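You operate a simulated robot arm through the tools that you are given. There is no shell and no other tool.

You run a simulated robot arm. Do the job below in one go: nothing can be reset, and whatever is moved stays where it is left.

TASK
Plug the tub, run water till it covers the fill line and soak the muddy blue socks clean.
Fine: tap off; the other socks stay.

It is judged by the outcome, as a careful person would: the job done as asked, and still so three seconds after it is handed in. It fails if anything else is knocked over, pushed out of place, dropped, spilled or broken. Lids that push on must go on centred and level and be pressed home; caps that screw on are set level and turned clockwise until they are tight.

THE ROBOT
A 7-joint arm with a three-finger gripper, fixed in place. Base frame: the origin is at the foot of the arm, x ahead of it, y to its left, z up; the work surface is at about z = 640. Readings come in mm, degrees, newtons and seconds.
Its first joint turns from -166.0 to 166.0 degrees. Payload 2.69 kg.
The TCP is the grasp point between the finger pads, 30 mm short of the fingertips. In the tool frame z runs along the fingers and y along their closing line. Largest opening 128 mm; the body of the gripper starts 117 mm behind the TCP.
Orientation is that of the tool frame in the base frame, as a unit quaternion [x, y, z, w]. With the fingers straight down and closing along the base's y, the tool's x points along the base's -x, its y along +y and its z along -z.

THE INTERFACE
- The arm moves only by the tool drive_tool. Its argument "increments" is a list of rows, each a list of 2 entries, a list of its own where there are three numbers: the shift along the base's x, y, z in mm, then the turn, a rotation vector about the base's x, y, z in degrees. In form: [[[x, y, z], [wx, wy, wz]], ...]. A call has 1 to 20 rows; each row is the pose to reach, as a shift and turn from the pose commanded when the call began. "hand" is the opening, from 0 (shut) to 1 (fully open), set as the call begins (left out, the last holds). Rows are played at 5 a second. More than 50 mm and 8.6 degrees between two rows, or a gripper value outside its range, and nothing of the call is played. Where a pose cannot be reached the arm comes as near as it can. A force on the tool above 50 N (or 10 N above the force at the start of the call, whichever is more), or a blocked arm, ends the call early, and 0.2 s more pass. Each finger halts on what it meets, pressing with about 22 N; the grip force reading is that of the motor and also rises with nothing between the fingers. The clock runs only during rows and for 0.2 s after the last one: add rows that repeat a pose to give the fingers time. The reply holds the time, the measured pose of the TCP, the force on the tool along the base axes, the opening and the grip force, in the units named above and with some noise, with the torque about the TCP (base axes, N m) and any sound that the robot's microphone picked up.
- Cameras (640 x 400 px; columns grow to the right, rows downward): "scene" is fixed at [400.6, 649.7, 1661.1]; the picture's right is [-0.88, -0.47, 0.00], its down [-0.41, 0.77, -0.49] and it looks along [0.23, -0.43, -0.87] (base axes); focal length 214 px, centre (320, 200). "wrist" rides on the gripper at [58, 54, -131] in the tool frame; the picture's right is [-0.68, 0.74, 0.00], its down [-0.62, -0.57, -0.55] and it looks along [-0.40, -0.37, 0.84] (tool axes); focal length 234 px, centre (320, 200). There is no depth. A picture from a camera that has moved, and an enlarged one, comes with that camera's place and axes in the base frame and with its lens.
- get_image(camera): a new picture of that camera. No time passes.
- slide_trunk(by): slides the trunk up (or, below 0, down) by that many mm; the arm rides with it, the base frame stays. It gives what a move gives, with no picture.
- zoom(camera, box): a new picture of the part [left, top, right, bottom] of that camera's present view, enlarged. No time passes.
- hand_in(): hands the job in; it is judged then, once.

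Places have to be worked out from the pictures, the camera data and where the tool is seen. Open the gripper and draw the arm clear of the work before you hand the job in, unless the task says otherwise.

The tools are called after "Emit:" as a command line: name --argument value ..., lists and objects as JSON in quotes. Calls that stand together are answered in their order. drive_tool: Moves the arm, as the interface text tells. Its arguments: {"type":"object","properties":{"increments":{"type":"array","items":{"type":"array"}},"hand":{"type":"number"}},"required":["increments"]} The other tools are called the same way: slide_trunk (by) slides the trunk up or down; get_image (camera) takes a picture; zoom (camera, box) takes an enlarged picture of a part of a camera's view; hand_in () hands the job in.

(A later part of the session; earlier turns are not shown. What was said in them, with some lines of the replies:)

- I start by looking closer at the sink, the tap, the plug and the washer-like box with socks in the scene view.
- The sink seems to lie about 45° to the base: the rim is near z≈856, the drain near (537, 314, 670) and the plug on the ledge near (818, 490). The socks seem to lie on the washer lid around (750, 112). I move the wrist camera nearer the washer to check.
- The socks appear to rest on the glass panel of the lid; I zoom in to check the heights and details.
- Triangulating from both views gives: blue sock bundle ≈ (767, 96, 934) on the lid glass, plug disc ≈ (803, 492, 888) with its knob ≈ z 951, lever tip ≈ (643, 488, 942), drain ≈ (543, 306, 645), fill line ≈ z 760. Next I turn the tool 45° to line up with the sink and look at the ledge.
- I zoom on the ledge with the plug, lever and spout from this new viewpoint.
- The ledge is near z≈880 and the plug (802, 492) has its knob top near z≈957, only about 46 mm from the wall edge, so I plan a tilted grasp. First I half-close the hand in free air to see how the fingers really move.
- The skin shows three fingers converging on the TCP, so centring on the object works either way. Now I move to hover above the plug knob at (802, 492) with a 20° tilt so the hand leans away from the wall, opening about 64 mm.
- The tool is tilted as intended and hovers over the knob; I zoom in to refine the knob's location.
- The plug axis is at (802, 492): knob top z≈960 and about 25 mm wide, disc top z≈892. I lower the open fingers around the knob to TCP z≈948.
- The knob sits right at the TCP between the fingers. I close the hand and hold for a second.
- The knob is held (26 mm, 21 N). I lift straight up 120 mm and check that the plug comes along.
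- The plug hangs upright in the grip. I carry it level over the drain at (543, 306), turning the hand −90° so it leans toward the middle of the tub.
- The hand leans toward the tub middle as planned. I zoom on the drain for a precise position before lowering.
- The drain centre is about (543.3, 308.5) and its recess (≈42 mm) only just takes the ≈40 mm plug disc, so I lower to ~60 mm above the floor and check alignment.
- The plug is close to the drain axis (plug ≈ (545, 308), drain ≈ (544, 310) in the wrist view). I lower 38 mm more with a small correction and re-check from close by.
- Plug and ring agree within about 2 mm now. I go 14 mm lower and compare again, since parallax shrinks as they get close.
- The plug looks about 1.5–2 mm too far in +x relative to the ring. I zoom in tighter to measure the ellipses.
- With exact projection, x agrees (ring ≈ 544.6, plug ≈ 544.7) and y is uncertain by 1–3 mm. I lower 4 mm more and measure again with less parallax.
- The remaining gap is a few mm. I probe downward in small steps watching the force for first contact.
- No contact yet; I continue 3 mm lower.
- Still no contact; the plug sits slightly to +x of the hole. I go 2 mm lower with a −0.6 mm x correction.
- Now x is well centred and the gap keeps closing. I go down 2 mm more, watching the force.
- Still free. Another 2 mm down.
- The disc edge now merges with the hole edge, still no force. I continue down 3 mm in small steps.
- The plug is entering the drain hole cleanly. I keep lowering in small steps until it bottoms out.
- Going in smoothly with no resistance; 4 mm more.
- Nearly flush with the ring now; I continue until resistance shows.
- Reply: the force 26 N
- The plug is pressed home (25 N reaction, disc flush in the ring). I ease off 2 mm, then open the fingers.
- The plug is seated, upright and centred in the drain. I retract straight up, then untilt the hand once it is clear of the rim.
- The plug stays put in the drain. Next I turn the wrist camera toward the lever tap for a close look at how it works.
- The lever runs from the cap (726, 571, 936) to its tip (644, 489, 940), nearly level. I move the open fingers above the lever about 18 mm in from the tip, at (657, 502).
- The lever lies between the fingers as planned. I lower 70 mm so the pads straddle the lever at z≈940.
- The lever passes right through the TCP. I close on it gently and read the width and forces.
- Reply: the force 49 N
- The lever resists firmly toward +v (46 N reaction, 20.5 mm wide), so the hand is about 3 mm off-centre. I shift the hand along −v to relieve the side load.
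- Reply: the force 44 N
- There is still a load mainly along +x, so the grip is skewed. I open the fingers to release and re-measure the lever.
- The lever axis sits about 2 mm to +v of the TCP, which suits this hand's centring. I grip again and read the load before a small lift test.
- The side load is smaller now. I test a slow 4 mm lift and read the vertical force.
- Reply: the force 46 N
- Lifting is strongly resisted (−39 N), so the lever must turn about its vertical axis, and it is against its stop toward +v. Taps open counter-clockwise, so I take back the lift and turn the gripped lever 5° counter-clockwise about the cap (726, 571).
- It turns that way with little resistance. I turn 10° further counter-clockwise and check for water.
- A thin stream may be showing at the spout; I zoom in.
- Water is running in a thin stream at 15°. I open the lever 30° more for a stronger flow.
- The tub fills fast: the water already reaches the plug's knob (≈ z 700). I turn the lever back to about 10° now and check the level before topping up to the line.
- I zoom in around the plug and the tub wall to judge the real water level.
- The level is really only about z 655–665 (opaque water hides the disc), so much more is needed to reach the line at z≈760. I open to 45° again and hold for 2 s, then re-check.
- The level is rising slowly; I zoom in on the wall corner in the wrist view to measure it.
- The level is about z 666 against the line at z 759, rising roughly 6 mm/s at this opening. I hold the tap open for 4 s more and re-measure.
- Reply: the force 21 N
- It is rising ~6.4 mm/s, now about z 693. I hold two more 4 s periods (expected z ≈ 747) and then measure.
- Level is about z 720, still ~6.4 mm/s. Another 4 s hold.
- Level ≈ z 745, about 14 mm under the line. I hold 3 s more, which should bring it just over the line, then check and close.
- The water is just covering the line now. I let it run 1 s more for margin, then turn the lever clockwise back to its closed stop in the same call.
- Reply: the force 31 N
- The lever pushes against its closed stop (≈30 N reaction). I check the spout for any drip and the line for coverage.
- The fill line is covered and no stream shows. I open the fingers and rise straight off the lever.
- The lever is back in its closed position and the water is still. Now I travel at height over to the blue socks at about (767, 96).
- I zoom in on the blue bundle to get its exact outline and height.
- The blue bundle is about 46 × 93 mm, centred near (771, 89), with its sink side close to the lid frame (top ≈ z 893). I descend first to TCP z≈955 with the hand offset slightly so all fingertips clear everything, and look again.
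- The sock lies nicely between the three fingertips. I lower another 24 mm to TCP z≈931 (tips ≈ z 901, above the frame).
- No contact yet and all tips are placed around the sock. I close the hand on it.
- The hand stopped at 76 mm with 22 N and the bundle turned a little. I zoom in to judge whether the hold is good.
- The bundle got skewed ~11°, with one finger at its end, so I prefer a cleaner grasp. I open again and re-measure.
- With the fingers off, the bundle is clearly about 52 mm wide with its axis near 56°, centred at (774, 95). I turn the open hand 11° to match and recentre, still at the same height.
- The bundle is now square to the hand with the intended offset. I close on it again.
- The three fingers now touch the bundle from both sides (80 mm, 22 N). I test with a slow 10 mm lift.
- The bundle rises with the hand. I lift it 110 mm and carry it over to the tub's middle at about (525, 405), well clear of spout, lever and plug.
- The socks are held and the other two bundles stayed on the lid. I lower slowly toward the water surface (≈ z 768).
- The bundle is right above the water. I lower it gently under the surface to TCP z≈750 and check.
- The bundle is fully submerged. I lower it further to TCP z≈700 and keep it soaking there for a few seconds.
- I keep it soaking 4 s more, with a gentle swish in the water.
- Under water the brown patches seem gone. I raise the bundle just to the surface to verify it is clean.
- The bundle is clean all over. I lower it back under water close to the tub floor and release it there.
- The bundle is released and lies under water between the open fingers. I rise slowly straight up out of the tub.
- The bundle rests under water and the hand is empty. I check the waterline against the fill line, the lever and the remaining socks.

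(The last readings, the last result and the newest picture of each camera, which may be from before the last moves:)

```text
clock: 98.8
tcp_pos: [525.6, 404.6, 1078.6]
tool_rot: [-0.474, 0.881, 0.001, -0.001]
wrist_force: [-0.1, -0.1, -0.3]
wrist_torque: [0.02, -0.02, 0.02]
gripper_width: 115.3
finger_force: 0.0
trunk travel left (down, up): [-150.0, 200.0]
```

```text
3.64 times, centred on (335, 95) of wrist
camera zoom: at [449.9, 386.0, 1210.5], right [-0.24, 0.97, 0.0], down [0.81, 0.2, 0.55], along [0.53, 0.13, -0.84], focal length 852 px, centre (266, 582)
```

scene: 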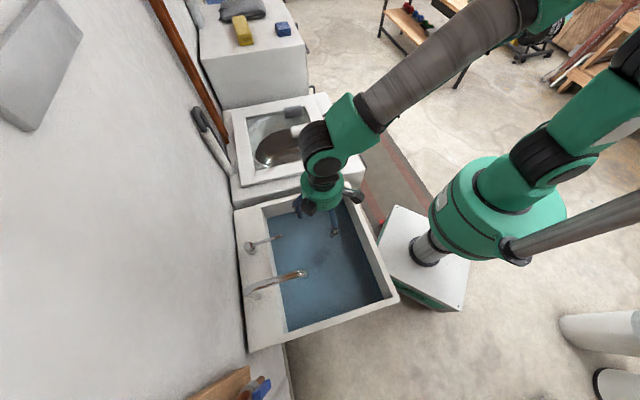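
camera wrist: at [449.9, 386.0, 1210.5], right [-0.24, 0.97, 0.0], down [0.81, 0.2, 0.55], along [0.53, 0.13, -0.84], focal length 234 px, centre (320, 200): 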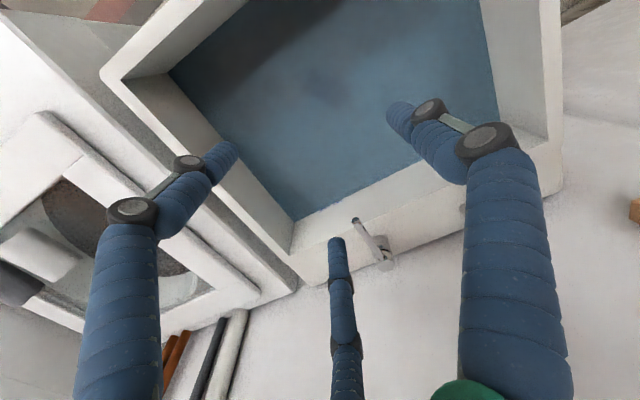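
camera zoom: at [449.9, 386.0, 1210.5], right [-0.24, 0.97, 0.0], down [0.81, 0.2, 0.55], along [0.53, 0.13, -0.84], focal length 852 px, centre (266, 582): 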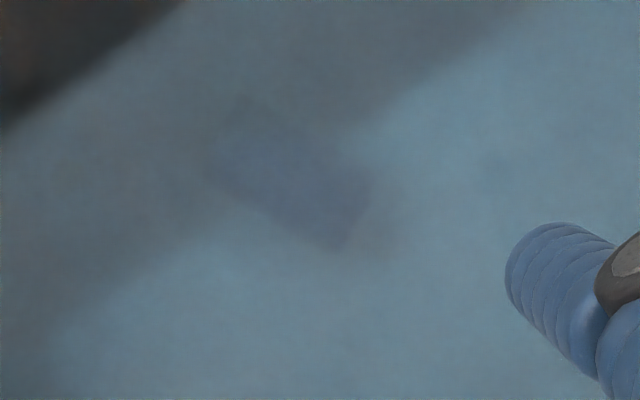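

The line is covered (only the tops of the lettering above it show), the lever is at its closed position, and the clean bundle lies submerged. I raise the arm clear toward its starting height and wait a little to confirm the level holds.

Emit:
drive_tool --increments '[[[-6, -5, 35], [0, 0, 0]], [[-12, -10, 70], [0, 0, 0]], [[-18, -15, 105], [0, 0, 0]], [[-24, -20, 140], [0, 0, 0]], [[-40, -40, 180], [0, 0, 0]], [[-60, -65, 215], [0, 0, 0]], [[-80, -95, 245], [0, 0, 0]], [[-100, -130, 270], [0, 0, 0]], [[-120, -165, 290], [0, 0, 0]], [[-120, -165, 290], [0, 0, 0]], [[-120, -165, 290], [0, 0, 0]], [[-120, -165, 290], [0, 0, 0]], [[-120, -165, 290], [0, 0, 0]], [[-120, -165, 290], [0, 0, 0]], [[-120, -165, 290], [0, 0, 0]]]' --hand 1

Emit:
get_image --camera "scene"

Emit:
get_image --camera "wrist"

```text
clock: 102.0
tcp_pos: [405.4, 240.9, 1366.5]
tool_rot: [-0.474, 0.881, 0.001, -0.001]
wrist_force: [-0.2, -0.4, 0.4]
wrist_torque: [0.03, 0.01, 0.0]
gripper_width: 128.3
finger_force: 0.1
trunk travel left (down, up): [-150.0, 200.0]
```

```text
taken
```

scene: 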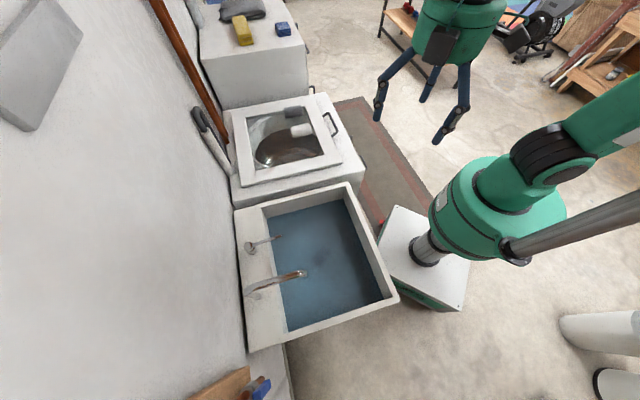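

```text
taken
camera wrist: at [329.6, 221.5, 1498.2], right [-0.24, 0.97, 0.0], down [0.81, 0.2, 0.55], along [0.53, 0.13, -0.84], focal length 234 px, centre (320, 200)
```

wrist: 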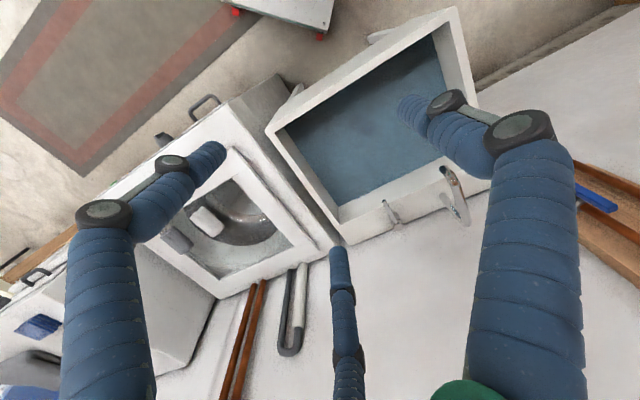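

The arm is clear. A last close look at the tub, tap and lid.

Emit:
zoom --camera "scene" --box '[230, 175, 400, 350]'

Emit:
zoom --camera "scene" --box '[220, 80, 360, 190]'

Emit:
zoom --camera "wrist" --box '[270, 120, 480, 240]'

```text
2.29 times, centred on (315, 262) of scene
camera zoom: at [400.6, 649.7, 1661.1], right [-0.88, -0.47, 0.0], down [-0.41, 0.77, -0.49], along [0.23, -0.43, -0.87], focal length 490 px, centre (331, 57)
```

zoom: 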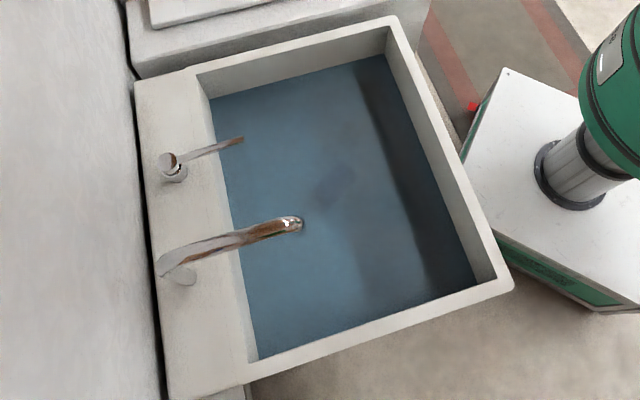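

```text
3.64 times, centred on (290, 135) of scene
camera zoom: at [400.6, 649.7, 1661.1], right [-0.88, -0.47, 0.0], down [-0.41, 0.77, -0.49], along [0.23, -0.43, -0.87], focal length 780 px, centre (429, 436)
```

zoom: 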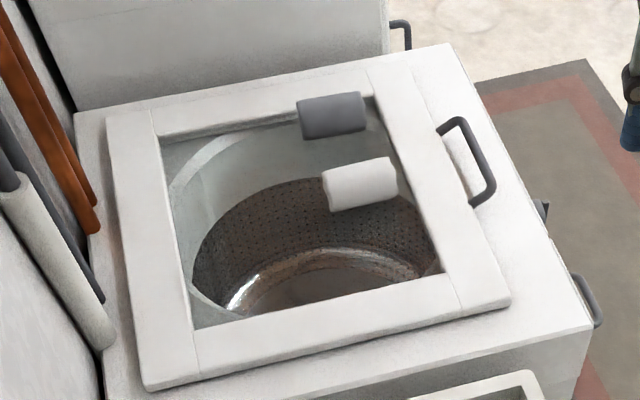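

```text
3.05 times, centred on (375, 180) of wrist
camera zoom: at [329.6, 221.5, 1498.2], right [-0.24, 0.97, 0.0], down [0.81, 0.2, 0.55], along [0.53, 0.13, -0.84], focal length 714 px, centre (152, 261)
```

zoom: 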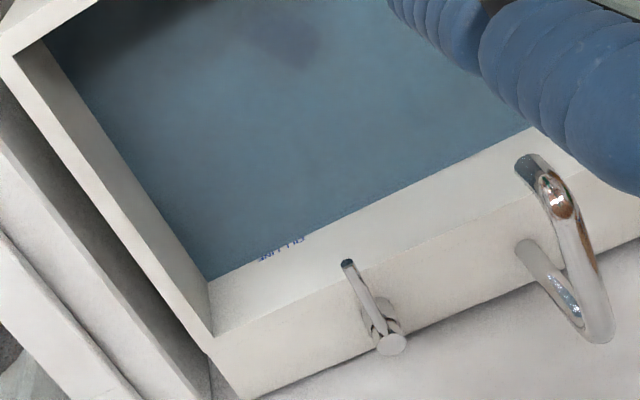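

The plug is in and the water covers the fill line. The tap is off, the clean blue socks are under water, and the white and grey socks are still on the lid. The hand is open and the arm is clear, so I hand the job in.

Emit:
hand_in

```text
The job is handed in.
```

The tub is plugged and filled to just above the fill line, and the blue socks are clean. I lifted them to the surface to check: no mud was visible on the side I could see. They are now lying under water in the tub.

- **Tap:** the lever is back at its closed stop, nothing runs from the spout, and the water level looked steady after closing.
- **Fill line:** the line is covered by several millimetres. Only the tops of the "FILL LINE" letters above it still show.
- **Other socks:** the white and grey bundles are still on the washer lid, untouched.
- **Arm:** the hand is open and clear of the work.

Nothing was knocked over or spilled. I handed the job in with everything in this state.
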